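You operate a simulated robot arm through the tools that you are given. There is no shell and no other tool. Be economical: measure what you need, move in short steps, check, and stop when the job is done.

You run a simulated robot arm. Do the job below in one go: nothing can be reset, and whatever is moved stays where it is left.

## Task
Uncover the glaze pot and brush glaze over the top of the loaf.
Fine: use the yellow brush and put it back; leave the black one; once the loaf is glazed, the lid goes back on the pot. Set down upright: round brush with yellow bristles. A coat counts when it lies all over at full strength: go over it till it gets no stronger.
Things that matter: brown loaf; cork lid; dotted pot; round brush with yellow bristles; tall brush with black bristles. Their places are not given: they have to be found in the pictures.

Only the result counts: the job must be done as asked and must still hold three seconds after the hand-in. Knocking over, shifting, dropping, spilling or breaking anything else fails it. A push-on lid holds only when it is set on centred and level and pressed home; a screw cap is set on level and turned clockwise until tight.

## Robot
A 5-joint arm with a two-finger parallel gripper, fixed in place. Base frame: the origin is at the foot of the arm, x ahead of it, y to its left, z up; the work surface is at about z = 0.03. Units: m, rad, N and s.
With the tool pointing down near the work surface it reaches from about 0.24 to 0.68 m from the base axis. Its first joint turns from -1.152 to 1.152 rad. The tool tilts only in the upright plane through the base axis and itself; it spins freely about its own axis. Payload 2.9 kg.
Tool frame: the origin (TCP) lies between the finger pads and is the grasp point; the fingertips stand 0.03 m ahead of it; z points along the fingers, y is the line along which they close. Largest opening 0.11 m; finger width 0.02, thickness 0.01; the body of the gripper, 0.048 by 0.112 m, starts 0.055 m behind the TCP.
Orientation is told as [roll, pitch, yaw] about the base's x, y, z axes, in that order, counted from this pose: with the fingers straight down and closing along the base's y, the tool's x points along the base's -x, its y along +y and its z along -z.

## Interface
- The arm moves only by the tool nudge_tool. Its argument "plan" is a list of rows, each an object (a shift or turn left out is 0, a gripper value left out holds the last) with "hand": the gripper command, from -1 (shut) to 1 (fully open), values between in proportion; "dp": the shift along the tool's x, y, z in mm, a list of three; "delta_rot": the turn, a rotation vector about the tool's x, y, z in degrees, a list of three. In form: [{"hand": hand, "dp": [dx, dy, dz], "delta_rot": [ax, ay, az]}, ...]. A call has 1 to 12 rows; each row is the pose to reach, as a shift and turn from the pose commanded when the call began, along the tool's axes at that moment. A row lasts 0.2 s, in which the tool goes at most 0.05 m and 0.15 rad; a call with a longer step from one row to the next is refused whole, and so is a gripper value outside its range. A pose out of reach is approached as far as the arm can. The call stops where the force on the tool passes 40 N (or 10 N more than at its start, if that is more) or the arm is blocked; 0.2 s more then pass. Each finger travels about 0.108 m/s and halts on what it meets, pressing with about 26 N; the grip force reading is that of the motor and also rises with nothing between the fingers. The clock runs only during rows and for 0.2 s after the last one: add rows that repeat a pose to give the fingers time. The reply holds the time, the measured pose of the TCP, the force on the tool along the base axes, the opening and the grip force, in the units named above and with some noise, with the torque about the TCP (base axes, N m) and any sound that the robot's microphone picked up.
- Cameras (640 x 400 px; columns grow to the right, rows downward): "scene" is fixed at [0.0279, -0.4443, 0.6134]; the picture's right is [0.85, -0.52, 0.00], its down [-0.26, -0.43, -0.86] and it looks along [0.45, 0.74, -0.50] (base axes); focal length 313 px, centre (320, 200). "wrist" rides on the gripper at [0.072, 0.017, -0.103] in the tool frame; the picture's right is [-0.23, 0.97, 0.00], its down [-0.76, -0.18, -0.62] and it looks along [-0.61, -0.14, 0.78] (tool axes); focal length 222 px, centre (320, 200).
- snapshot(camera): a new picture of that camera. It takes no simulated time.
- point_at(camera, pixels): for up to 12 pixels [column, row] of the newest picture of that camera ("zoom" is the newest enlarged one), the place [x, y, z] in the base frame of the surface seen there, good to about 0.003 m. It takes no simulated time.
- inspect(camera, box): a new picture of the part [left, top, right, bottom] of that camera's present view, enlarged. It takes no simulated time.
- finish_job(): hands the job in; it is judged then, once.

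Keep the steps short. Do not move on a guess: measure, check each grasp and each placing, and mend mistakes. In all there are 80 turns and 34 pictures (those below and enlarged ones count). Leave the gripper open and the arm clear of the work at the hand-in unless told otherwise, and finish with a single line.

The tools are called after "Request:" as a command line: name --argument value ..., lists and objects as JSON in quotes. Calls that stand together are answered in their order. nudge_tool: Moves the arm, as the interface text tells. Its arguments: {"type":"object","properties":{"plan":{"type":"array","items":{"type":"object","properties":{"hand":{"type":"number"},"dp":{"type":"array","items":{"type":"number"}},"delta_rot":{"type":"array","items":{"type":"number"}}}}}},"required":["plan"]} The other tools are called the same way: snapshot (camera) takes a picture; point_at (camera, pixels) gives the place of the surface under pixels of a picture; inspect (camera, box) takes an enlarged picture of a part of a camera's view; finish_job () hands the job in.

At the start:

```text
time: 0.0
tool_pos: [0.3222, 0.1713, 0.3845]
orientation: [-0.001, -0.001, -0.001]
force: [0.2, -0.9, 0.4]
torque: [0.02, 0.0, 0.0]
width: 0.1101
gripper_force: 0.0
```

scene: 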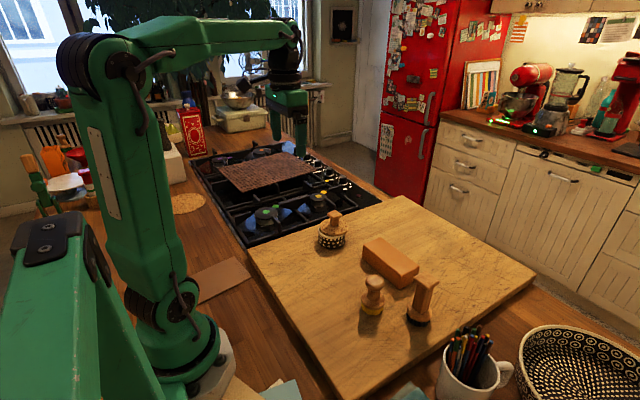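
wrist: 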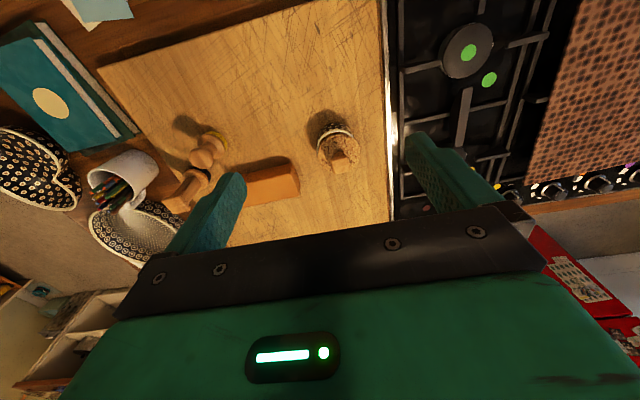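

I see the pot with lid near (333,230), the loaf at (390,262), the yellow round brush at (372,295) and the black brush at (422,300). I enlarge that part of the scene.

Request:
inspect --camera "scene" --box '[300, 200, 460, 340]'

```text
2.86 times, centred on (380, 270) of scene
```

zoom: 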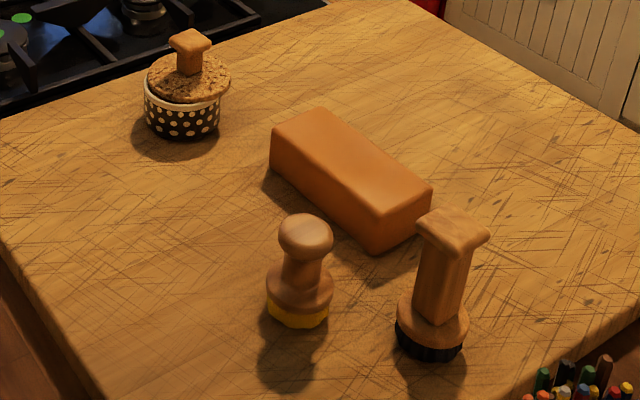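

The pot, lid, loaf and both brushes are clear. Next I measure points on each in this enlarged view.

Request:
point_at --camera "zoom" --pixels '[[190, 37], [188, 60], [160, 85], [222, 80], [182, 130], [305, 228], [303, 270], [300, 300], [300, 322], [452, 225], [430, 350], [300, 365]]'

Request:
point_at --camera "zoom" --pixels '[[320, 112], [275, 135], [425, 188], [378, 216], [350, 160], [372, 248], [270, 165], [190, 100], [180, 62], [200, 62], [210, 40], [172, 40]]'

```text
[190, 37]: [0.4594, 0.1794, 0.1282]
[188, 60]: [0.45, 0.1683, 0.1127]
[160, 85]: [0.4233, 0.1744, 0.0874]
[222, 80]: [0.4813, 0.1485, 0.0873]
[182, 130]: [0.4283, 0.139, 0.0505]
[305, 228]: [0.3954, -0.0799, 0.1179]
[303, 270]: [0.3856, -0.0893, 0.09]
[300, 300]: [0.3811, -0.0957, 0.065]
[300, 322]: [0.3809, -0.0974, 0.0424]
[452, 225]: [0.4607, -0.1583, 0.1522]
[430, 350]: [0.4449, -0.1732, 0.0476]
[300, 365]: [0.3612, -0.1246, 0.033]
```

```text
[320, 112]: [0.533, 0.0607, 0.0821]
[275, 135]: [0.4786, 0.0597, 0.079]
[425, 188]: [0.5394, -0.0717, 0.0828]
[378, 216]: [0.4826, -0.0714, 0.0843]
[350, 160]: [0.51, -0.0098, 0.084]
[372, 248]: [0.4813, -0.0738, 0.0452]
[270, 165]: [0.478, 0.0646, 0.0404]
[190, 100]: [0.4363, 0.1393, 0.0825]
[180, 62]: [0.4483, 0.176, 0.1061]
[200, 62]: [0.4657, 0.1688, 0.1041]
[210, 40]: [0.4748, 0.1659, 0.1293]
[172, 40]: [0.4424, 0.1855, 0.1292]
```

The loaf lies square to the axes at about x 0.478–0.542, y −0.073–0.063, top at 0.085. I check the pot and brush centres from the other camera.

Request:
inspect --camera "wrist" --box '[140, 90, 380, 240]'

```text
2.67 times, centred on (260, 165) of wrist
```

zoom: 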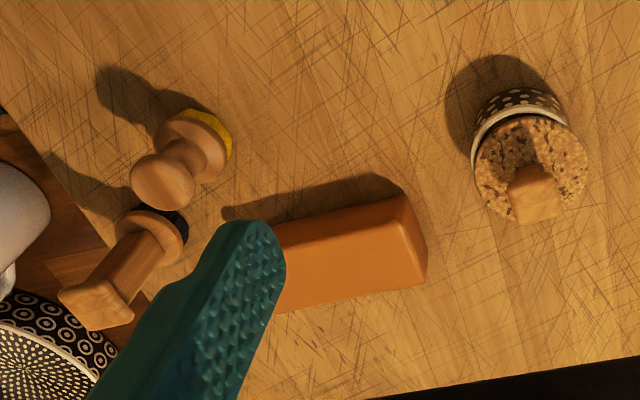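

Request:
point_at --camera "zoom" --pixels '[[510, 192], [555, 180], [512, 220], [560, 215], [478, 175], [585, 160], [530, 120], [163, 182], [132, 182], [194, 180], [225, 150], [190, 112]]'

Request:
point_at --camera "zoom" --pixels '[[535, 197], [165, 157], [165, 208], [200, 125], [222, 165], [60, 290], [105, 282], [82, 328], [130, 318], [187, 210], [165, 125], [530, 165]]'

```text
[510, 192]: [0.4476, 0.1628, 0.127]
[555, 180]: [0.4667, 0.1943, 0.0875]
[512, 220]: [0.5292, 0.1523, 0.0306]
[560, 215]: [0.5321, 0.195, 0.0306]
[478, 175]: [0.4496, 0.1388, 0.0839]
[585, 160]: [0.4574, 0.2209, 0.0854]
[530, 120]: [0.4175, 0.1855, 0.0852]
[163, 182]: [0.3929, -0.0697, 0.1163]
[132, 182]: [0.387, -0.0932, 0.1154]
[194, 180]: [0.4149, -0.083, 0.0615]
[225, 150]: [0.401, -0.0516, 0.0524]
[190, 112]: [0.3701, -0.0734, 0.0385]
```

```text
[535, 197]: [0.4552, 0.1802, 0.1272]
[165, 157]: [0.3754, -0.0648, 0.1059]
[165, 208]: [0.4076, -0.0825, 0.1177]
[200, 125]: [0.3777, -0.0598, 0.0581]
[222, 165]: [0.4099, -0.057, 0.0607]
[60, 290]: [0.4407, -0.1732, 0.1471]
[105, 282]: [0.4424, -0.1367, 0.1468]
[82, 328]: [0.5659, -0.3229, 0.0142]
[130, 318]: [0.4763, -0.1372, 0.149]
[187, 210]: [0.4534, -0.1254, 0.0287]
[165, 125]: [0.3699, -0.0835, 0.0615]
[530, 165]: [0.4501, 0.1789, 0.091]
```

The lid knob is centred near (0.456, 0.179) with its top at z 0.128. The round brush stands near (0.393, −0.080). I move over the pot, staying high, and look at the knob's orientation.

Request:
nudge_tool --plan '[{"hand": 1, "dp": [-30, 2, 30]}, {"dp": [-60, 4, 60]}, {"dp": [-90, 6, 90]}, {"dp": [-120, 8, 120]}, {"dp": [-134, 8, 150]}, {"dp": [-134, 8, 150]}]'

Request:
inspect --camera "wrist" --box '[160, 0, 480, 200]'

```text
time: 1.4
tool_pos: [0.4565, 0.1792, 0.2357]
orientation: [-0.001, 0.0, 0.001]
force: [-0.5, -0.6, 0.7]
torque: [0.03, -0.02, 0.0]
width: 0.1103
gripper_force: 0.1
```

```text
2.00 times, centred on (320, 100) of wrist
```

zoom: 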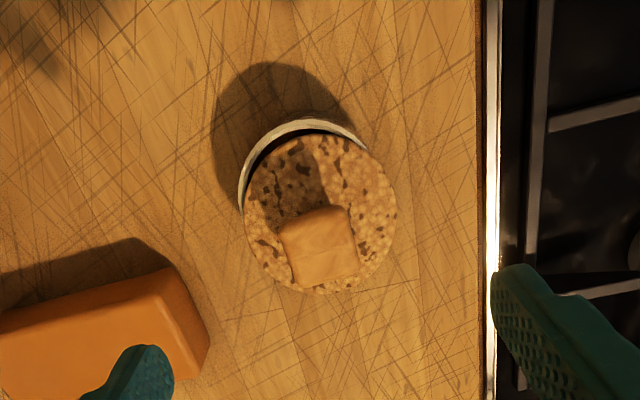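

The knob's sides run parallel to the loaf's, so it's square to the axes. I measure the knob top and the lid rim.

Request:
point_at --camera "zoom" --pixels '[[283, 234], [342, 210], [298, 280], [355, 268], [318, 248], [246, 205], [394, 215], [320, 138], [270, 272], [375, 265], [300, 123], [243, 190]]'

```text
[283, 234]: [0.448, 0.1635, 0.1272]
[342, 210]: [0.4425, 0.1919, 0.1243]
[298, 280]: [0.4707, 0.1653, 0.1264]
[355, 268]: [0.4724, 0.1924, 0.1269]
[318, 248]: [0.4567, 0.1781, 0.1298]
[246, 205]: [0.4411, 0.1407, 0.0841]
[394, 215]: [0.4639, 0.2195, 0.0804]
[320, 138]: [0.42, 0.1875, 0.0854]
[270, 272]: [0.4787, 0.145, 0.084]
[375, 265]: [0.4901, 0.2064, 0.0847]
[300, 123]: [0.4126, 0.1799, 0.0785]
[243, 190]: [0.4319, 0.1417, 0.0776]
```

The knob centre is (0.458, 0.178), about 29 mm wide. I half close the fingers, lower to z ≈ 0.121 so the tips clear the cork, then grip.

Request:
nudge_tool --plan '[{"hand": 0.1, "dp": [-1, -0.5, 30]}, {"dp": [-1, -0.5, 60]}, {"dp": [-1, -0.5, 90]}, {"dp": [-1, -0.5, 108]}, {"dp": [-1, -0.5, 115]}, {"hand": -1, "dp": [-1, -0.5, 115]}, {"dp": [-1, -0.5, 115]}, {"dp": [-1, -0.5, 115]}]'

```text
time: 3.2
tool_pos: [0.4564, 0.1799, 0.1174]
orientation: [0.0, 0.001, 0.0]
force: [-0.1, -0.2, -0.4]
torque: [-0.02, -0.04, -0.02]
width: 0.0331
gripper_force: 25.3
```

The grip holds at width 0.033. I pull the lid straight up.

Request:
nudge_tool --plan '[{"hand": -1, "dp": [0, 0, -5]}, {"dp": [0, 0, -10]}, {"dp": [0, 0, -20]}, {"dp": [0, 0, -40]}, {"dp": [0, 0, -70]}, {"dp": [0, 0, -100]}]'

Request:
snapshot --camera "scene"

```text
time: 4.6
tool_pos: [0.4574, 0.1799, 0.2208]
orientation: [0.001, -0.002, 0.001]
force: [-0.2, -0.6, -0.3]
torque: [-0.01, 0.03, 0.03]
width: 0.0329
gripper_force: 25.5
```

```text
28 pictures are left
```

scene: 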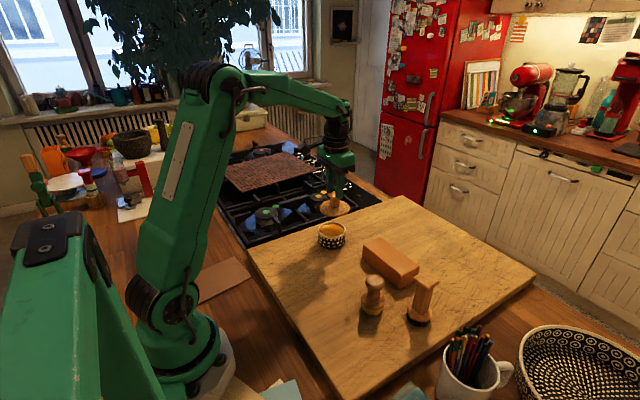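

The lid is off and glaze shows in the pot. I look closer at the lid and pot, and check the board for a spot to set the lid down.

Request:
inspect --camera "scene" --box '[290, 170, 386, 254]'

Request:
point_at --camera "scene" --pixels '[[300, 290], [320, 280], [310, 265], [340, 270], [280, 280], [470, 260]]'

Request:
point_at --camera "zoom" --pixels '[[275, 300], [270, 325], [290, 310], [270, 275], [195, 305], [355, 295], [260, 360], [230, 185], [330, 200], [280, 215]]'

```text
4.76 times, centred on (338, 212) of scene
```

zoom: 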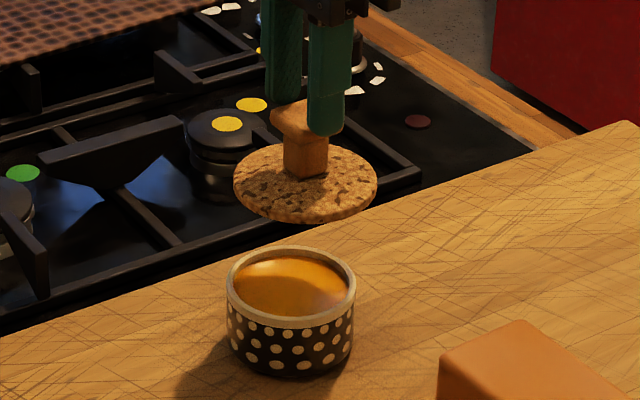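

```text
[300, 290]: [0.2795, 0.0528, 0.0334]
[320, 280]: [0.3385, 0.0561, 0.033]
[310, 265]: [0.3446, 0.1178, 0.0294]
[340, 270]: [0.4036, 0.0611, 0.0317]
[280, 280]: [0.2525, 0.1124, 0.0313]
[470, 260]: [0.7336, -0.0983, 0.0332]
```

```text
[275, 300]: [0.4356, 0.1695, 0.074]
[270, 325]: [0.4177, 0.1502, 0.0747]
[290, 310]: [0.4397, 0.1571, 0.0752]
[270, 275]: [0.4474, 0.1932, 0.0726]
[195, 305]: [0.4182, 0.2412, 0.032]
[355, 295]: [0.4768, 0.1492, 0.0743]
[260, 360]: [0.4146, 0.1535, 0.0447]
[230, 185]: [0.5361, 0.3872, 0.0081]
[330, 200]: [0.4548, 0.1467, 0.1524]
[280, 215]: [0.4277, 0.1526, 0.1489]
```

The glaze surface is at z ≈ 0.073 and the rim at about 0.078. The board at (0.38, 0.06) is free. I carry the lid there and lower it, starting with a hover.

Request:
nudge_tool --plan '[{"hand": -1, "dp": [25, -39, 0]}, {"dp": [50, -78, 0]}, {"dp": [77, -119, 0]}, {"dp": [77, -119, 40]}, {"dp": [77, -119, 80]}, {"dp": [77, -119, 115]}, {"dp": [77, -119, 128]}]'

Request:
inspect --camera "scene" --box '[270, 200, 398, 280]'

```text
time: 6.2
tool_pos: [0.382, 0.0607, 0.0937]
orientation: [0.002, -0.007, 0.0]
force: [1.4, 5.2, 24.4]
torque: [0.1, -0.15, -0.01]
width: 0.0333
gripper_force: 26.6
```

```text
5.00 times, centred on (334, 240) of scene
```

zoom: 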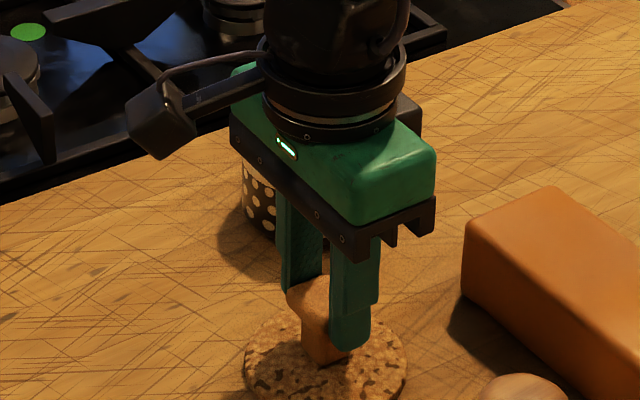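

The lid already touches at z 0.094 (24 N), so it has a plug underneath. I ease the pressure by 2 mm and check the disc's height and level.

Request:
nudge_tool --plan '[{"hand": -1, "dp": [0, 0, -1]}, {"dp": [0, 0, -1]}]'

Request:
inspect --camera "scene" --box '[286, 236, 382, 296]'

Request:
point_at --camera "zoom" --pixels '[[250, 175], [290, 200], [380, 160], [330, 210], [260, 150], [320, 260], [200, 250]]'

```text
time: 6.8
tool_pos: [0.3812, 0.0609, 0.0932]
orientation: [0.0, -0.004, -0.002]
force: [8.6, 2.7, 17.7]
torque: [0.05, -0.63, 0.08]
width: 0.0331
gripper_force: 25.7
```

```text
6.67 times, centred on (334, 266) of scene
```

zoom: 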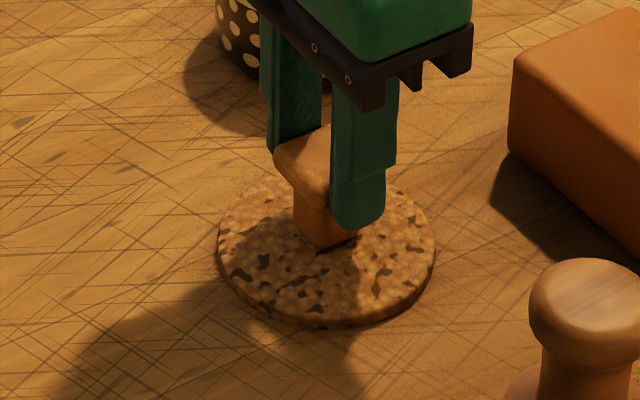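

```text
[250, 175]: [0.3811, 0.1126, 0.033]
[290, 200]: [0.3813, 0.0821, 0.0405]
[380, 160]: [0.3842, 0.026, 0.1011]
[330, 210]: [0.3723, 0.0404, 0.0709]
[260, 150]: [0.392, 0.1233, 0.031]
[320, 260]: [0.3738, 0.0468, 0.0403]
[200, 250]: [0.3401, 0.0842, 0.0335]
```

The disc lies flat on the board with its top at 0.040. There's no plug; the knob had slid a little in the grip. I release it, rise and look.

Request:
nudge_tool --plan '[{"hand": -0.3, "dp": [0, 0, -1]}, {"hand": 0.1, "dp": [0, 0, -1]}, {"dp": [0, 0, -1]}, {"dp": [0, 0, -30]}, {"dp": [0, 0, -70]}, {"dp": [0, 0, -110]}, {"dp": [0, 0, -140]}]'

Request:
snapshot --camera "wrist"

Request:
inspect --camera "scene" --box '[280, 210, 440, 330]'

```text
time: 8.4
tool_pos: [0.3774, 0.0605, 0.2331]
orientation: [-0.001, 0.0, -0.001]
force: [0.2, -0.2, 0.1]
torque: [-0.01, -0.03, 0.02]
width: 0.0604
gripper_force: 0.1
```

```text
24 pictures are left
```

wrist: 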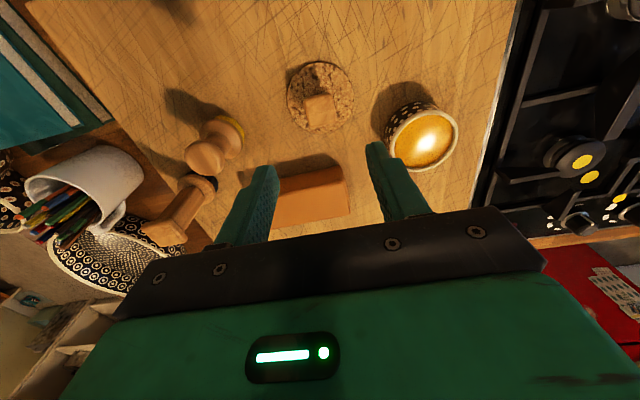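

```text
3.33 times, centred on (360, 270) of scene
```

zoom: 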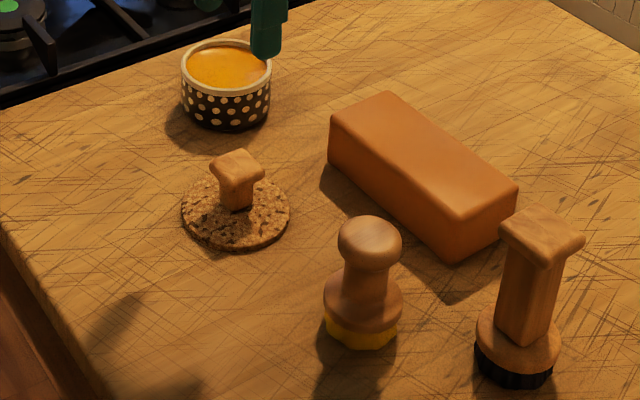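

The lid rests flat. I measure the pot rim, the glaze, the brush and the lid knob from the two pictures.

Request:
point_at --camera "wrist" --pixels '[[422, 140], [425, 108], [457, 132], [408, 168], [440, 165], [392, 132], [425, 155], [205, 157], [187, 157], [222, 152], [240, 140], [230, 118]]'

Request:
point_at --camera "zoom" --pixels '[[240, 155], [228, 65], [200, 50], [255, 68], [210, 72], [370, 240], [340, 240], [400, 240], [365, 300], [325, 295], [402, 292], [363, 345]]'

```text
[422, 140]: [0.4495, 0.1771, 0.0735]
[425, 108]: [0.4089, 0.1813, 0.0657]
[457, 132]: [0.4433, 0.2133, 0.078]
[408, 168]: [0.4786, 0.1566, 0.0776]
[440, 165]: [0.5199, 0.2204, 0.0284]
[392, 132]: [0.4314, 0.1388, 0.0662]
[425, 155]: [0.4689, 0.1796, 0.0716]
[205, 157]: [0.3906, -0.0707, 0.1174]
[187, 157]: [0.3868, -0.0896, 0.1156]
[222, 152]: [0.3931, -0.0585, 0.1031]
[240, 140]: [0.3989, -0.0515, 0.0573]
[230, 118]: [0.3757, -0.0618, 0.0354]
```

```text
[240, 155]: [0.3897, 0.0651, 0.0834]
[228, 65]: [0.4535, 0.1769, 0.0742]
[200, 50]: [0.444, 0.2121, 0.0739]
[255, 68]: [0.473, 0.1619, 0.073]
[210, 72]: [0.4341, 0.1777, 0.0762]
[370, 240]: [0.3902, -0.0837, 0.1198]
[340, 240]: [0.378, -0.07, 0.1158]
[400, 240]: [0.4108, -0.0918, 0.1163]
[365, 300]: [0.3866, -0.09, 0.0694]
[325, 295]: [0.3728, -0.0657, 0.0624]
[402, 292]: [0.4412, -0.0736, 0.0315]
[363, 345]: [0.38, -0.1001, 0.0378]
```

The ball handle is centred near (0.392, −0.077), z 0.104. I move over it and lower to just above, then read the pose.

Request:
nudge_tool --plan '[{"hand": 0.1, "dp": [-4, -45, 0]}, {"dp": [-8, -90, 0]}, {"dp": [-12.5, -137, 0]}, {"dp": [-12.5, -137, 40]}, {"dp": [-12.5, -137, 70]}, {"dp": [-12.5, -137, 70]}]'

Request:
snapshot --camera "scene"

```text
time: 9.8
tool_pos: [0.391, -0.076, 0.1619]
orientation: [0.0, 0.001, 0.002]
force: [0.7, -0.2, 0.1]
torque: [0.0, -0.04, -0.02]
width: 0.0605
gripper_force: 0.1
```

```text
22 pictures are left
```

scene: 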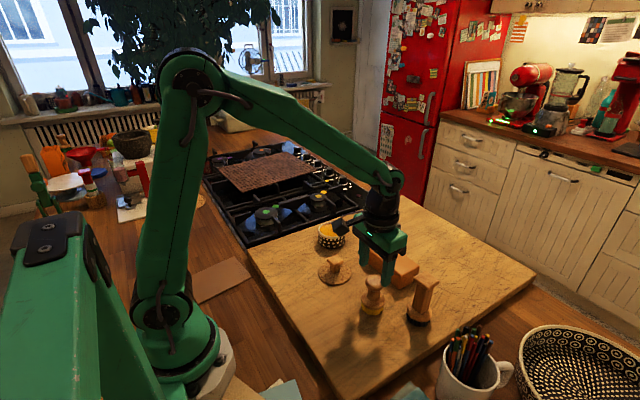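

The gripper is lined up over the ball. I descend 60 mm and close.

Request:
nudge_tool --plan '[{"hand": 0.1, "dp": [0, 0, 25]}, {"dp": [0, 0, 45]}, {"dp": [0, 0, 60]}, {"hand": -0.2, "dp": [0, 0, 60]}, {"hand": -1, "dp": [0, 0, 60]}, {"dp": [0, 0, 60]}, {"dp": [0, 0, 60]}]'

Request:
inspect --camera "scene" --box '[320, 230, 448, 330]'

```text
time: 11.4
tool_pos: [0.3913, -0.0765, 0.1025]
orientation: [0.001, -0.001, 0.0]
force: [-0.3, 0.4, -0.5]
torque: [-0.02, -0.04, -0.01]
width: 0.0393
gripper_force: 26.5
```

```text
4.00 times, centred on (384, 280) of scene
```

zoom: 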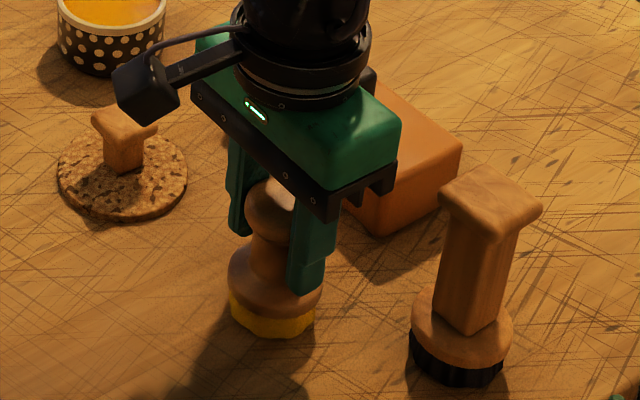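

The ball is gripped (0.039 wide). TCP is at 0.1025 with the bristles on the board, so the bristle tips are about 0.070 below the TCP. I lift straight up and check.

Request:
nudge_tool --plan '[{"hand": -1, "dp": [0, 0, -10]}, {"dp": [0, 0, -40]}, {"dp": [0, 0, -80]}, {"dp": [0, 0, -110]}, {"dp": [0, 0, -110]}]'

Request:
inspect --camera "scene" --box '[320, 180, 448, 280]'

Request:
point_at --camera "zoom" --pixels '[[275, 240], [250, 235], [300, 240], [275, 215], [275, 180], [275, 230], [275, 248]]'

```text
time: 12.6
tool_pos: [0.3922, -0.0767, 0.2137]
orientation: [0.0, 0.001, 0.0]
force: [0.1, 0.1, -1.0]
torque: [0.02, -0.01, 0.02]
width: 0.039
gripper_force: 25.9
```

```text
4.00 times, centred on (384, 230) of scene
```

zoom: 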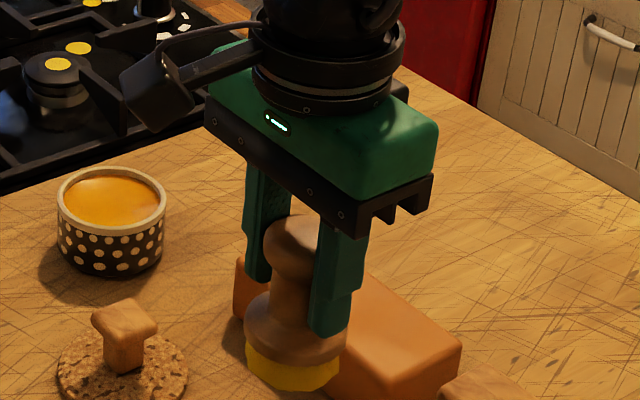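

```text
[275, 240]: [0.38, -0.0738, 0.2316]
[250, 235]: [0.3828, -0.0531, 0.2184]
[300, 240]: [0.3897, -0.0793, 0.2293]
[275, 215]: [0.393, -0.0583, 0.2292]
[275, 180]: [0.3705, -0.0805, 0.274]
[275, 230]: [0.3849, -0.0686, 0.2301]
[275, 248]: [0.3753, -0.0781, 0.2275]
```

The brush is held upright. I carry it over the pot centre (≈0.454, 0.178) with the bristles about 65 mm above the rim and check the alignment.

Request:
nudge_tool --plan '[{"hand": -1, "dp": [-10, 43, 0]}, {"dp": [-20, 86, 0]}, {"dp": [-31, 129, 0]}, {"dp": [-42, 172, 0]}, {"dp": [-52, 215, 0]}, {"dp": [-62, 255, 0]}, {"dp": [-62, 255, 30]}, {"dp": [-62, 255, 45]}, {"dp": [-62, 255, 45]}]'

Request:
inspect --camera "scene" --box '[280, 180, 392, 250]'

Request:
snapshot --camera "wrist"

```text
time: 14.6
tool_pos: [0.454, 0.179, 0.1671]
orientation: [-0.001, 0.0, -0.001]
force: [0.6, 0.1, -0.9]
torque: [-0.01, 0.02, 0.01]
width: 0.0392
gripper_force: 25.5
```

```text
5.71 times, centred on (336, 215) of scene
```

zoom: 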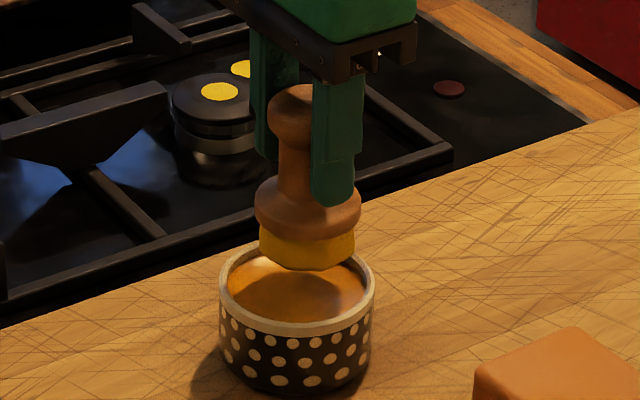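

```text
18 pictures are left
```

wrist: 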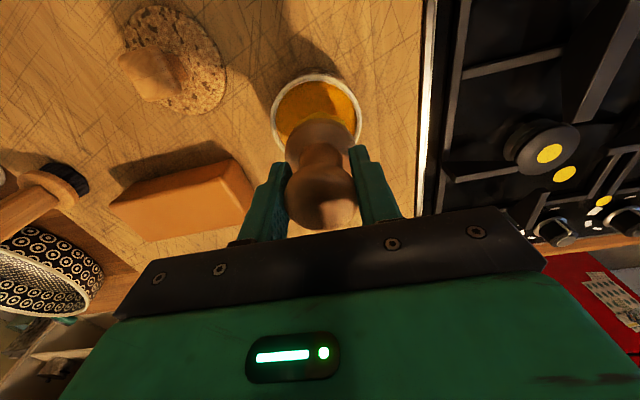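

The brush sits slightly right of the pot centre in the scene view. I measure the rim and bristles to fix the offset.

Request:
point_at --camera "zoom" --pixels '[[222, 278], [371, 278], [297, 328], [262, 247], [261, 243], [353, 243], [305, 267], [256, 205], [360, 205], [300, 300]]'

Request:
point_at --camera "wrist" --pixels '[[274, 120], [358, 118], [314, 76], [280, 95], [347, 90], [277, 140], [360, 135], [286, 150]]'

```text
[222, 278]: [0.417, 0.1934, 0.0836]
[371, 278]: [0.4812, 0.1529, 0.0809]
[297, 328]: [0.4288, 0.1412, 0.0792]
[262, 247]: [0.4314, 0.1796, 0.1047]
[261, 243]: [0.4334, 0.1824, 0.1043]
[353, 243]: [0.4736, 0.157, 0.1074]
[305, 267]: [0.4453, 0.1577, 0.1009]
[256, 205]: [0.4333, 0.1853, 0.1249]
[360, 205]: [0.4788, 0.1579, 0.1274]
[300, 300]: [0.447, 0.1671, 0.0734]
```

```text
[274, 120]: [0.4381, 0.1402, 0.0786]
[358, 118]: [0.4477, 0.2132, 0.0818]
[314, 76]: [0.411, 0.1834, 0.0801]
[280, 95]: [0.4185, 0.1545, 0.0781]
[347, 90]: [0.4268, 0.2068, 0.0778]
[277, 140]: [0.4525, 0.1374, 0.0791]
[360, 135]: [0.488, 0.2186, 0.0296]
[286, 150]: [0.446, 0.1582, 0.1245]
```

A circle fit puts the pot centre at (0.4495, 0.176) with radius 0.038, and the brush head is about 6 mm further out in x. I correct that, then dip 6 mm into the glaze with a pause.

Request:
nudge_tool --plan '[{"hand": -1, "dp": [6, -2, 0]}, {"dp": [6, -2, 10]}, {"dp": [6, -2, 20]}, {"dp": [6, -2, 26]}, {"dp": [6, -2, 30]}, {"dp": [6, -2, 30]}, {"dp": [6, -2, 30]}]'

Request:
inspect --camera "scene" --box '[280, 180, 392, 250]'

```text
time: 16.2
tool_pos: [0.4495, 0.1772, 0.1384]
orientation: [0.002, -0.005, 0.002]
force: [4.3, -2.2, 25.6]
torque: [-0.12, -0.34, -0.01]
width: 0.0391
gripper_force: 26.1
```

```text
5.71 times, centred on (336, 215) of scene
```

zoom: 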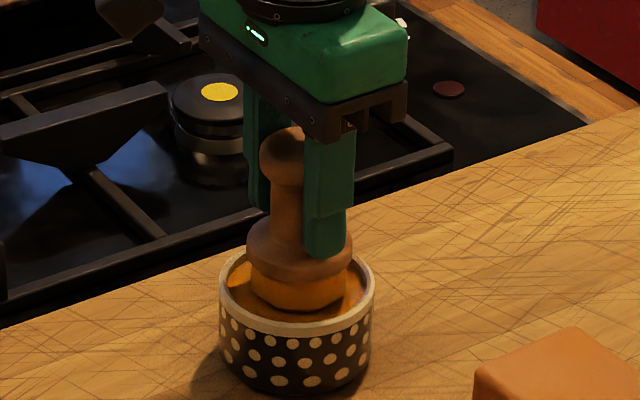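

The brush meets a firm glaze surface (25 N) and sits inside the rim. I lift out and look at the bristles.

Request:
nudge_tool --plan '[{"hand": -1, "dp": [0, 0, -3]}, {"dp": [0, 0, -15]}, {"dp": [0, 0, -40]}, {"dp": [0, 0, -60]}, {"dp": [0, 0, -60]}]'

Request:
inspect --camera "scene" --box '[280, 160, 392, 250]'

Request:
point_at --camera "zoom" --pixels '[[305, 245], [305, 235], [305, 225], [305, 215], [305, 205], [300, 190], [300, 320]]'

```text
time: 17.4
tool_pos: [0.4478, 0.1766, 0.1971]
orientation: [0.002, 0.002, 0.001]
force: [0.3, 1.0, -0.2]
torque: [0.01, -0.02, -0.02]
width: 0.039
gripper_force: 25.8
```

```text
4.44 times, centred on (336, 205) of scene
```

zoom: 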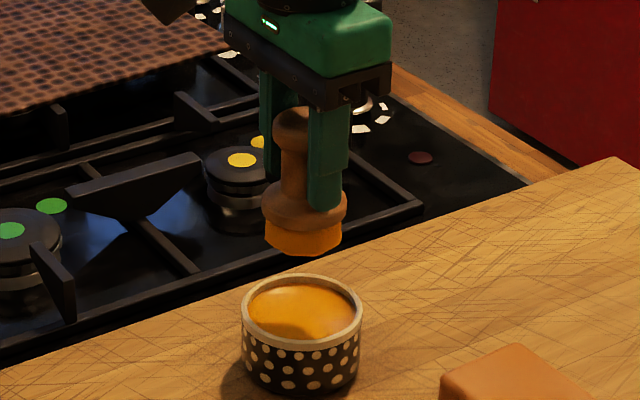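

```text
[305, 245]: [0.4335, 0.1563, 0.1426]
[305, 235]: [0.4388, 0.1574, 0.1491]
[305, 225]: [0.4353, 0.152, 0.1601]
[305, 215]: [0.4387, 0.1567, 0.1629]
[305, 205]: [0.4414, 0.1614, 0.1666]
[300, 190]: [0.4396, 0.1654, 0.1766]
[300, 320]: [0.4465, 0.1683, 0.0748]
```

The bristles are now orange, so the brush is loaded, with tips about 0.064 below the TCP. I move over the loaf's near-left part (0.510, 0.045) and come down to just above its top.

Request:
nudge_tool --plan '[{"hand": -1, "dp": [-20, -43, 0]}, {"dp": [-40, -86, 0]}, {"dp": [-61, -131, 0]}, {"dp": [-61, -131, 25]}, {"dp": [-61, -131, 40]}, {"dp": [-61, -131, 43]}, {"dp": [-61, -131, 43]}]'

Request:
inspect --camera "scene" --box '[330, 200, 450, 290]'

```text
time: 19.0
tool_pos: [0.5092, 0.0457, 0.1545]
orientation: [0.0, 0.001, 0.0]
force: [0.0, 0.4, -0.3]
torque: [-0.05, 0.01, 0.0]
width: 0.039
gripper_force: 26.2
```

```text
4.44 times, centred on (390, 245) of scene
```

zoom: 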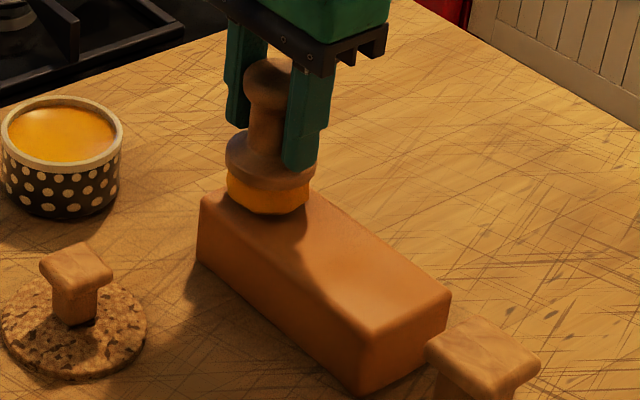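

The brush hovers a few millimetres above the loaf. I lower it gently until the force shows contact.

Request:
nudge_tool --plan '[{"hand": -1, "dp": [0, 0, 2]}, {"dp": [0, 0, 4]}, {"dp": [0, 0, 5]}, {"dp": [0, 0, 5]}]'

```text
time: 20.0
tool_pos: [0.5084, 0.0448, 0.149]
orientation: [0.0, 0.001, -0.001]
force: [1.5, 0.0, 0.3]
torque: [0.0, 0.01, 0.04]
width: 0.039
gripper_force: 26.6
```

Request:
nudge_tool --plan '[{"hand": -1, "dp": [0, 0, 1]}, {"dp": [0, 0, 1.5]}, {"dp": [0, 0, 1.5]}]'

```text
time: 20.8
tool_pos: [0.5087, 0.0455, 0.1472]
orientation: [-0.001, 0.0, 0.001]
force: [0.6, 0.9, 1.8]
torque: [0.06, -0.03, 0.01]
width: 0.0389
gripper_force: 26.0
```

The force is 1.8 N, which is first contact. I go 0.7 mm further.

Request:
nudge_tool --plan '[{"hand": -1, "dp": [0, 0, 0.7]}, {"dp": [0, 0, 0.7]}]'

```text
time: 21.4
tool_pos: [0.5091, 0.0455, 0.1481]
orientation: [0.002, -0.003, -0.002]
force: [0.2, -0.4, 6.7]
torque: [-0.02, -0.13, 0.02]
width: 0.0392
gripper_force: 25.9
```

The force is a steady 6.7 N. I make a first short stroke of 36 mm along the loaf and check that it coats and that the loaf stays put.

Request:
nudge_tool --plan '[{"hand": -1, "dp": [0, -12, 0]}, {"dp": [0, -24, 0]}, {"dp": [0, -36, 0]}, {"dp": [0, -36, 0]}]'

Request:
inspect --camera "scene" --box '[330, 210, 450, 300]'

```text
time: 22.4
tool_pos: [0.5076, 0.0106, 0.1483]
orientation: [0.0, -0.002, 0.0]
force: [-0.7, 4.4, 8.5]
torque: [0.17, -0.13, 0.09]
width: 0.0391
gripper_force: 26.0
```

```text
4.44 times, centred on (390, 255) of scene
```

zoom: 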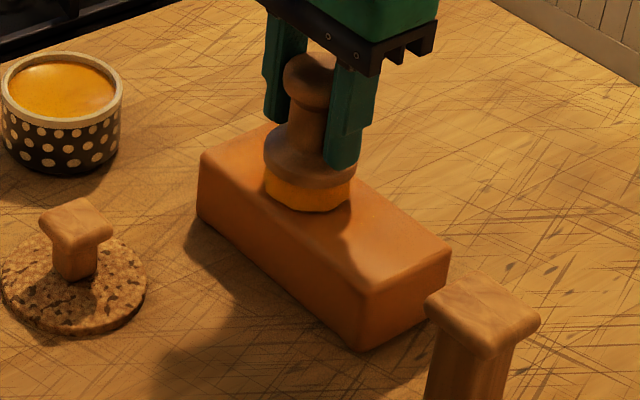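

The loaf stayed in place. I run wider strokes: on to y −0.06, back along x 0.493, then out along x 0.527.

Request:
nudge_tool --plan '[{"hand": -1, "dp": [0, -18, 0]}, {"dp": [0, -36, 0]}, {"dp": [0, -54, 0]}, {"dp": [0, -68, 0]}, {"dp": [16, -68, 0]}, {"dp": [16, -50, 0]}, {"dp": [16, -32, 0]}, {"dp": [16, -14, 0]}, {"dp": [16, 4, 0]}, {"dp": [16, 22, 0]}, {"dp": [16, 40, 0]}, {"dp": [0, 40, 0]}]'

Request:
nudge_tool --plan '[{"hand": -1, "dp": [17, 0, 0]}, {"dp": [17, 0, 0]}]'

Request:
inspect --camera "scene" --box '[330, 210, 450, 300]'

```text
time: 25.0
tool_pos: [0.5085, 0.0508, 0.1478]
orientation: [0.001, 0.003, 0.003]
force: [-7.5, 1.5, 18.1]
torque: [0.35, 0.39, 0.13]
width: 0.0389
gripper_force: 26.5
```

```text
time: 25.6
tool_pos: [0.4932, 0.0493, 0.1486]
orientation: [0.0, -0.006, 0.001]
force: [7.4, 0.1, 16.1]
torque: [0.05, -0.55, -0.01]
width: 0.0388
gripper_force: 26.0
```

```text
4.44 times, centred on (390, 255) of scene
```

zoom: 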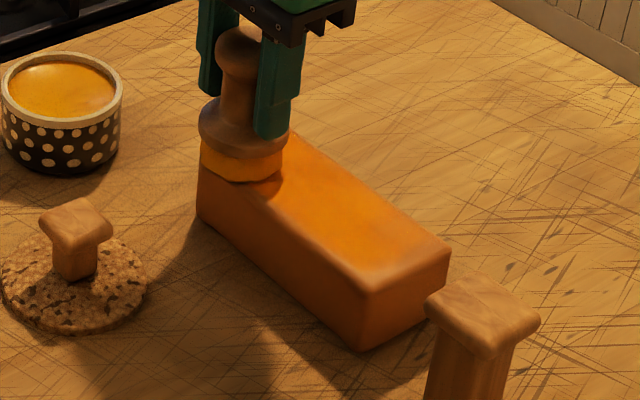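

The coat shows and the loaf is unmoved. Force has risen to 16 N, so I ease off 0.6 mm and go on to the x edges and ends.

Request:
nudge_tool --plan '[{"hand": -1, "dp": [2, 3, -0.6]}, {"dp": [2, -17, -0.6]}, {"dp": [2, -37, -0.6]}, {"dp": [2, -57, -0.6]}, {"dp": [2, -77, -0.6]}, {"dp": [2, -97, -0.6]}, {"dp": [2, -113, -0.6]}, {"dp": [-18, -114, -0.6]}, {"dp": [-37, -113, -0.6]}, {"dp": [-37, -97, -0.6]}, {"dp": [-37, -77, -0.6]}, {"dp": [-37, -57, -0.6]}]'

Request:
nudge_tool --plan '[{"hand": -1, "dp": [0, 20, 0]}, {"dp": [0, 40, 0]}, {"dp": [0, 60, 0]}, {"dp": [18, 60, 0]}, {"dp": [36, 60, 0]}, {"dp": [36, 60, -20]}, {"dp": [60, 100, -50]}, {"dp": [60, 100, -50]}]'

Request:
inspect --camera "scene" --box '[330, 210, 450, 300]'

```text
time: 28.2
tool_pos: [0.5295, -0.0085, 0.1483]
orientation: [-0.002, 0.003, 0.0]
force: [0.4, -3.3, 5.2]
torque: [-0.17, -0.07, -0.06]
width: 0.0388
gripper_force: 26.0
```

```text
refused: row 7 steps farther than a row can; nothing moved
```

```text
4.44 times, centred on (390, 255) of scene
```

zoom: 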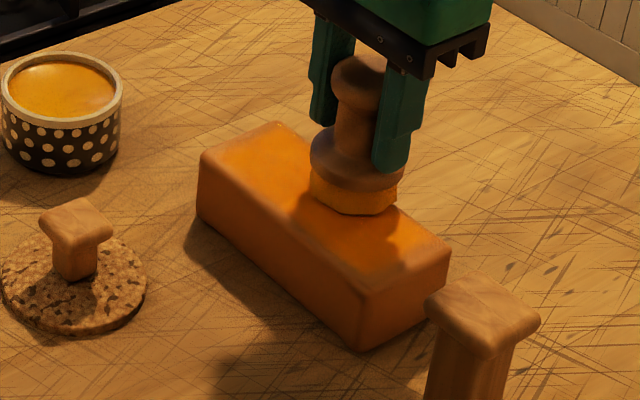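

The coat is building and the brush is paling. I finish this lane, then lift and head to the pot for more glaze.

Request:
nudge_tool --plan '[{"hand": -1, "dp": [0, 20, 0]}, {"dp": [0, 40, 0]}, {"dp": [0, 60, 0]}, {"dp": [18, 60, 0]}, {"dp": [37, 60, 0]}, {"dp": [37, 60, -20]}, {"dp": [37, 60, -50]}, {"dp": [55, 100, -50]}, {"dp": [70, 140, -50]}, {"dp": [81, 183, -50]}, {"dp": [81, 183, -50]}]'

Request:
inspect --camera "scene" --box '[290, 160, 450, 300]'

```text
time: 30.6
tool_pos: [0.4496, 0.1773, 0.1954]
orientation: [0.0, 0.0, -0.002]
force: [0.3, -0.6, -0.2]
torque: [0.02, -0.01, -0.01]
width: 0.0393
gripper_force: 25.7
```

```text
2.86 times, centred on (370, 230) of scene
```

zoom: 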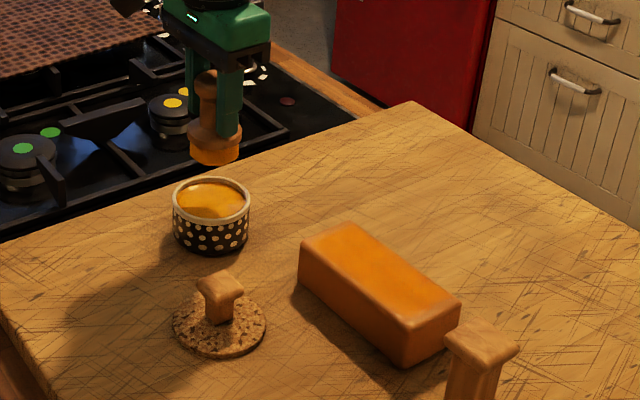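

The brush is centred over the pot again. I dip until it touches the glaze.

Request:
nudge_tool --plan '[{"hand": -1, "dp": [0, 0, 25]}, {"dp": [0, 0, 45]}, {"dp": [0, 0, 54]}, {"dp": [0, 0, 58]}, {"dp": [0, 0, 59]}, {"dp": [0, 0, 59]}]'

```text
time: 32.0
tool_pos: [0.4474, 0.1764, 0.1392]
orientation: [-0.002, -0.002, 0.0]
force: [-0.6, -3.8, 12.3]
torque: [-0.29, 0.08, -0.02]
width: 0.039
gripper_force: 25.7
```

Contact is at 12 N. I lift and return to the loaf's near-left corner, stopping 3 mm above it.

Request:
nudge_tool --plan '[{"hand": -1, "dp": [0, 0, -20]}, {"dp": [0, 0, -50]}, {"dp": [-15, -42, -50]}, {"dp": [-30, -84, -50]}, {"dp": [-43, -124, -50]}, {"dp": [-43, -124, -25]}, {"dp": [-43, -124, -12]}, {"dp": [-43, -124, -9]}, {"dp": [-43, -124, -9]}]'

```text
time: 34.0
tool_pos: [0.4919, 0.0525, 0.1468]
orientation: [0.002, 0.0, 0.0]
force: [-2.1, -2.0, 6.1]
torque: [-0.01, 0.11, 0.03]
width: 0.0391
gripper_force: 25.8
```

There's 6 N of contact. I run the lanes again at x 0.491, 0.510 and 0.530.

Request:
nudge_tool --plan '[{"hand": -1, "dp": [2, -19, 0]}, {"dp": [2, -38, 0]}, {"dp": [2, -57, 0]}, {"dp": [2, -76, 0]}, {"dp": [2, -95, 0]}, {"dp": [2, -115, 0]}, {"dp": [-18, -115, 0]}, {"dp": [-18, -95, 0]}, {"dp": [-18, -76, 0]}, {"dp": [-18, -57, 0]}, {"dp": [-18, -38, 0]}, {"dp": [-18, -19, 0]}]'

Request:
nudge_tool --plan '[{"hand": -1, "dp": [0, 20, 0]}, {"dp": [-20, 20, 0]}, {"dp": [-20, 0, 0]}, {"dp": [-20, -19, 0]}, {"dp": [-20, -38, 0]}, {"dp": [-20, -57, 0]}, {"dp": [-20, -76, 0]}, {"dp": [-20, -96, 0]}, {"dp": [0, -96, 0]}, {"dp": [0, -76, 0]}, {"dp": [0, -57, 0]}]'

Request:
nudge_tool --plan '[{"hand": -1, "dp": [0, 0, -20]}, {"dp": [0, 0, -50]}, {"dp": [15, 45, -50]}, {"dp": [30, 90, -50]}, {"dp": [45, 135, -50]}, {"dp": [60, 174, -50]}, {"dp": [60, 174, -50]}]'

Request:
inspect --camera "scene" --box '[290, 160, 450, 300]'

```text
time: 36.6
tool_pos: [0.5094, 0.0326, 0.1477]
orientation: [-0.001, 0.002, 0.0]
force: [-0.4, -1.5, 4.2]
torque: [-0.1, -0.09, -0.02]
width: 0.0391
gripper_force: 26.4
```

```text
time: 39.0
tool_pos: [0.5085, -0.0258, 0.148]
orientation: [-0.001, -0.002, 0.0]
force: [-0.7, -1.8, 3.9]
torque: [-0.11, -0.03, -0.01]
width: 0.0391
gripper_force: 26.2
```

```text
time: 40.6
tool_pos: [0.4491, 0.1504, 0.1965]
orientation: [0.001, 0.0, 0.001]
force: [0.1, -0.7, -1.5]
torque: [-0.04, 0.03, -0.01]
width: 0.0388
gripper_force: 26.5
```

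```text
2.86 times, centred on (370, 230) of scene
```

zoom: 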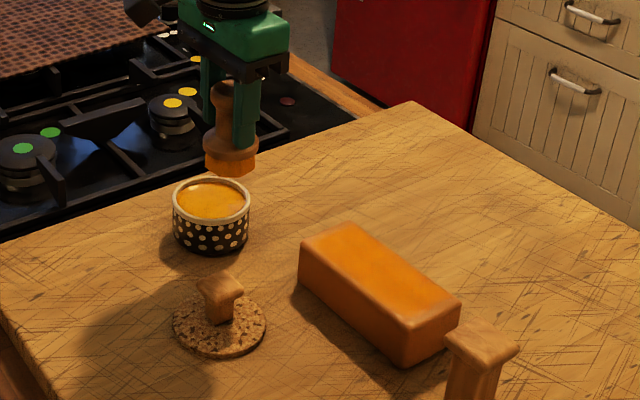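

Let me look closely at the loaf's coat.

Request:
inspect --camera "scene" --box '[355, 230, 427, 295]'

```text
6.15 times, centred on (391, 262) of scene
```

zoom: 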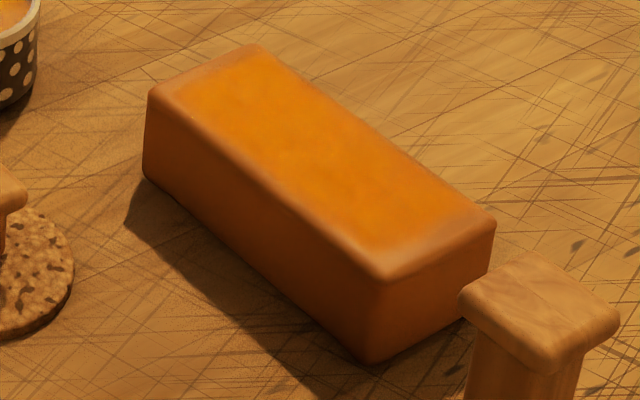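

The middle is coated but the ends and rims look thinner. I measure where the coat ends against the loaf's edges.

Request:
point_at --camera "zoom" --pixels '[[250, 45], [250, 60], [152, 92], [180, 95], [490, 220], [465, 220], [385, 275], [385, 245], [440, 250], [420, 235], [270, 170], [285, 160]]'

```text
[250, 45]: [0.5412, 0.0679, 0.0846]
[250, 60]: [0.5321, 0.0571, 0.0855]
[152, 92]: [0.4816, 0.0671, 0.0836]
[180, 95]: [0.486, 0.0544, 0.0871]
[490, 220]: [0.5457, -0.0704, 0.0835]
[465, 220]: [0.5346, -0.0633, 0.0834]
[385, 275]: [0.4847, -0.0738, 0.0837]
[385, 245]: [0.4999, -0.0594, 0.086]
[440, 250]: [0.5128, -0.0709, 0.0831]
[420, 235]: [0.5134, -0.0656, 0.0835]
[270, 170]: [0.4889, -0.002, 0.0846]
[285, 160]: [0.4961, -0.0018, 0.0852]
```

The coat fades 7–10 mm inside the edges, so the brush centre must travel right to the edges. I re-dip first, shifting +26 mm in y and then down.

Request:
nudge_tool --plan '[{"hand": -1, "dp": [0, 26, 0]}, {"dp": [0, 26, 25]}, {"dp": [0, 26, 45]}, {"dp": [0, 26, 54]}, {"dp": [0, 26, 58]}, {"dp": [0, 26, 59]}, {"dp": [0, 26, 59]}]'

Request:
nudge_tool --plan '[{"hand": -1, "dp": [0, 0, -20]}, {"dp": [0, 0, -50]}, {"dp": [-12, -40, -50]}, {"dp": [-24, -80, -50]}, {"dp": [-35, -113, -50]}, {"dp": [-35, -113, -25]}, {"dp": [-35, -113, -12]}, {"dp": [-35, -113, -9]}, {"dp": [-35, -113, -9]}]'

```text
time: 42.2
tool_pos: [0.449, 0.1749, 0.1383]
orientation: [0.0, -0.002, -0.001]
force: [-3.5, -2.5, 12.9]
torque: [-0.18, 0.19, -0.01]
width: 0.0388
gripper_force: 26.4
```

```text
time: 44.2
tool_pos: [0.4839, 0.0621, 0.1472]
orientation: [0.001, 0.001, 0.001]
force: [-0.6, 0.3, -0.8]
torque: [0.04, 0.01, 0.0]
width: 0.0389
gripper_force: 26.2
```

Dip contact was 13 N. At the corner there's no force yet, so I press 0.7 mm more and trace the perimeter.

Request:
nudge_tool --plan '[{"hand": -1, "dp": [0, 0, 0.7]}, {"dp": [0, -19, 0.7]}, {"dp": [0, -38, 0.7]}, {"dp": [0, -57, 0.7]}, {"dp": [0, -76, 0.7]}, {"dp": [0, -95, 0.7]}, {"dp": [0, -114, 0.7]}, {"dp": [0, -132, 0.7]}, {"dp": [-19, -133, 0.7]}, {"dp": [-38, -133, 0.7]}, {"dp": [-57, -132, 0.7]}]'

Request:
nudge_tool --plan '[{"hand": -1, "dp": [0, 19, 0]}, {"dp": [0, 38, 0]}, {"dp": [0, 57, 0]}, {"dp": [0, 76, 0]}, {"dp": [0, 95, 0]}, {"dp": [0, 114, 0]}, {"dp": [0, 133, 0]}, {"dp": [19, 134, 0]}, {"dp": [38, 134, 0]}, {"dp": [56, 133, 0]}]'

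Request:
nudge_tool --plan '[{"hand": -1, "dp": [-14, -10, 0]}, {"dp": [-14, -29, 0]}, {"dp": [-14, -48, 0]}, {"dp": [-14, -67, 0]}, {"dp": [-14, -86, 0]}, {"dp": [-14, -105, 0]}, {"dp": [-14, -123, 0]}, {"dp": [-30, -123, 0]}, {"dp": [-30, -105, 0]}, {"dp": [-30, -86, 0]}, {"dp": [-30, -67, 0]}, {"dp": [-30, -48, 0]}]'

Request:
nudge_tool --plan '[{"hand": -1, "dp": [0, 19, 0]}, {"dp": [0, 38, 0]}, {"dp": [-16, 38, 0]}, {"dp": [-16, 19, 0]}, {"dp": [-16, 0, 0]}, {"dp": [-16, -19, 0]}, {"dp": [-16, -38, 0]}, {"dp": [-16, -57, 0]}, {"dp": [-16, -75, 0]}, {"dp": [0, -75, 0]}, {"dp": [0, -75, -30]}, {"dp": [0, -35, -55]}]'

```text
time: 46.6
tool_pos: [0.5415, -0.0683, 0.1487]
orientation: [-0.001, 0.001, -0.002]
force: [-5.1, -1.2, 10.3]
torque: [-0.08, 0.35, -0.02]
width: 0.0392
gripper_force: 25.9
```

```text
time: 48.8
tool_pos: [0.4861, 0.0644, 0.148]
orientation: [-0.001, -0.006, 0.0]
force: [7.3, -1.2, 15.2]
torque: [0.01, -0.58, 0.02]
width: 0.0389
gripper_force: 26.2
```

```text
time: 51.4
tool_pos: [0.5164, 0.015, 0.1472]
orientation: [0.0, -0.002, -0.002]
force: [-0.1, -10.7, 22.6]
torque: [-0.38, -0.08, -0.06]
width: 0.0389
gripper_force: 26.5
```

```text
time: 54.0
tool_pos: [0.5156, -0.0179, 0.2037]
orientation: [0.002, 0.003, -0.002]
force: [0.2, -0.3, -0.9]
torque: [0.01, -0.01, -0.02]
width: 0.0389
gripper_force: 25.6
```

I move the brush above the pot and inspect the coat.

Request:
nudge_tool --plan '[{"hand": -1, "dp": [14, 40, 0]}, {"dp": [28, 80, 0]}, {"dp": [42, 120, 0]}, {"dp": [56, 160, 0]}, {"dp": [66, 195, 0]}, {"dp": [66, 195, 0]}]'

Request:
inspect --camera "scene" --box '[355, 230, 427, 295]'

```text
time: 55.4
tool_pos: [0.4506, 0.1757, 0.2016]
orientation: [-0.001, 0.001, -0.001]
force: [0.6, -0.2, -0.5]
torque: [-0.01, 0.01, 0.0]
width: 0.0388
gripper_force: 26.0
```

```text
6.15 times, centred on (391, 262) of scene
```

zoom: 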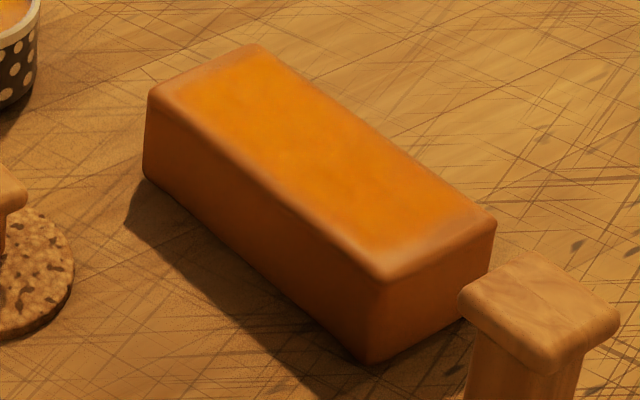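

The picture is nearly the same as before, so the coat looks close to full; the fade stays fixed at the rounded rims. I do one more dip and full pass to confirm it gets no stronger.

Request:
nudge_tool --plan '[{"hand": -1, "dp": [0, 0, 30]}, {"dp": [0, 0, 50]}, {"dp": [0, 0, 59]}, {"dp": [0, 0, 62]}, {"dp": [0, 0, 63.3]}, {"dp": [0, 0, 63.3]}]'

Request:
nudge_tool --plan '[{"hand": -1, "dp": [0, 0, -20]}, {"dp": [0, 0, -50]}, {"dp": [-14, -40, -50]}, {"dp": [-28, -80, -50]}, {"dp": [-39, -116, -50]}, {"dp": [-39, -116, -25]}, {"dp": [-39, -116, -12]}, {"dp": [-39, -116, -8.7]}, {"dp": [-39, -116, -8.7]}]'

```text
time: 56.8
tool_pos: [0.449, 0.1759, 0.1391]
orientation: [0.0, 0.0, -0.002]
force: [-2.9, 1.5, 7.2]
torque: [0.05, -0.01, 0.0]
width: 0.0388
gripper_force: 26.2
```

```text
time: 58.8
tool_pos: [0.4872, 0.0591, 0.1471]
orientation: [0.0, 0.0, -0.001]
force: [-3.6, -2.0, 6.7]
torque: [-0.07, 0.02, -0.06]
width: 0.039
gripper_force: 26.0
```

There's 6.7 N of contact. I run four lanes 16 mm apart across the whole top.

Request:
nudge_tool --plan '[{"hand": -1, "dp": [2, -18, 0]}, {"dp": [2, -36, 0]}, {"dp": [2, -54, 0]}, {"dp": [2, -72, 0]}, {"dp": [2, -90, 0]}, {"dp": [2, -108, 0]}, {"dp": [2, -127, 0]}, {"dp": [-14, -127, 0]}, {"dp": [-14, -108, 0]}, {"dp": [-14, -90, 0]}, {"dp": [-14, -72, 0]}, {"dp": [-14, -54, 0]}]'

Request:
nudge_tool --plan '[{"hand": -1, "dp": [0, 18, 0]}, {"dp": [0, 36, 0]}, {"dp": [0, 54, 0]}, {"dp": [-16, 54, 0]}, {"dp": [-16, 36, 0]}, {"dp": [-16, 18, 0]}, {"dp": [-16, 0, 0]}, {"dp": [-16, -18, 0]}, {"dp": [-16, -36, 0]}, {"dp": [-16, -54, 0]}, {"dp": [-16, -73, 0]}, {"dp": [-32, -73, 0]}]'

Request:
nudge_tool --plan '[{"hand": -1, "dp": [0, 18, 0]}, {"dp": [0, 36, 0]}, {"dp": [0, 54, 0]}, {"dp": [0, 72, 0]}, {"dp": [0, 90, 0]}, {"dp": [0, 108, 0]}, {"dp": [0, 127, 0]}, {"dp": [24, 127, 0]}, {"dp": [24, 127, -30]}, {"dp": [24, 127, -60]}]'

Request:
nudge_tool --plan '[{"hand": -1, "dp": [20, 40, 0]}, {"dp": [40, 80, 0]}, {"dp": [61, 116, 0]}, {"dp": [61, 116, 0]}]'

Request:
inspect --camera "scene" --box '[355, 230, 427, 295]'

```text
time: 61.4
tool_pos: [0.5031, 0.006, 0.1484]
orientation: [0.0, 0.0, 0.001]
force: [0.8, -8.8, 20.4]
torque: [-0.26, -0.33, -0.13]
width: 0.039
gripper_force: 26.2
```

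```text
time: 64.0
tool_pos: [0.5335, -0.0692, 0.148]
orientation: [-0.001, 0.003, -0.002]
force: [-9.1, -2.9, 21.3]
torque: [-0.08, 0.53, 0.04]
width: 0.0388
gripper_force: 25.8
```

```text
time: 66.2
tool_pos: [0.5094, 0.0607, 0.2079]
orientation: [0.001, 0.0, -0.002]
force: [0.3, -0.2, -1.9]
torque: [-0.01, 0.01, -0.03]
width: 0.0392
gripper_force: 26.5
```

```text
time: 67.2
tool_pos: [0.4477, 0.1776, 0.2101]
orientation: [-0.001, 0.0, -0.001]
force: [-0.1, 0.3, -0.6]
torque: [-0.02, -0.02, 0.02]
width: 0.0389
gripper_force: 26.1
```

```text
6.15 times, centred on (391, 262) of scene
```

zoom: 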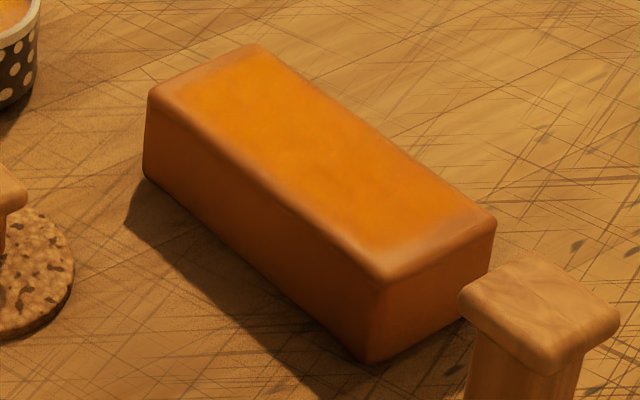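

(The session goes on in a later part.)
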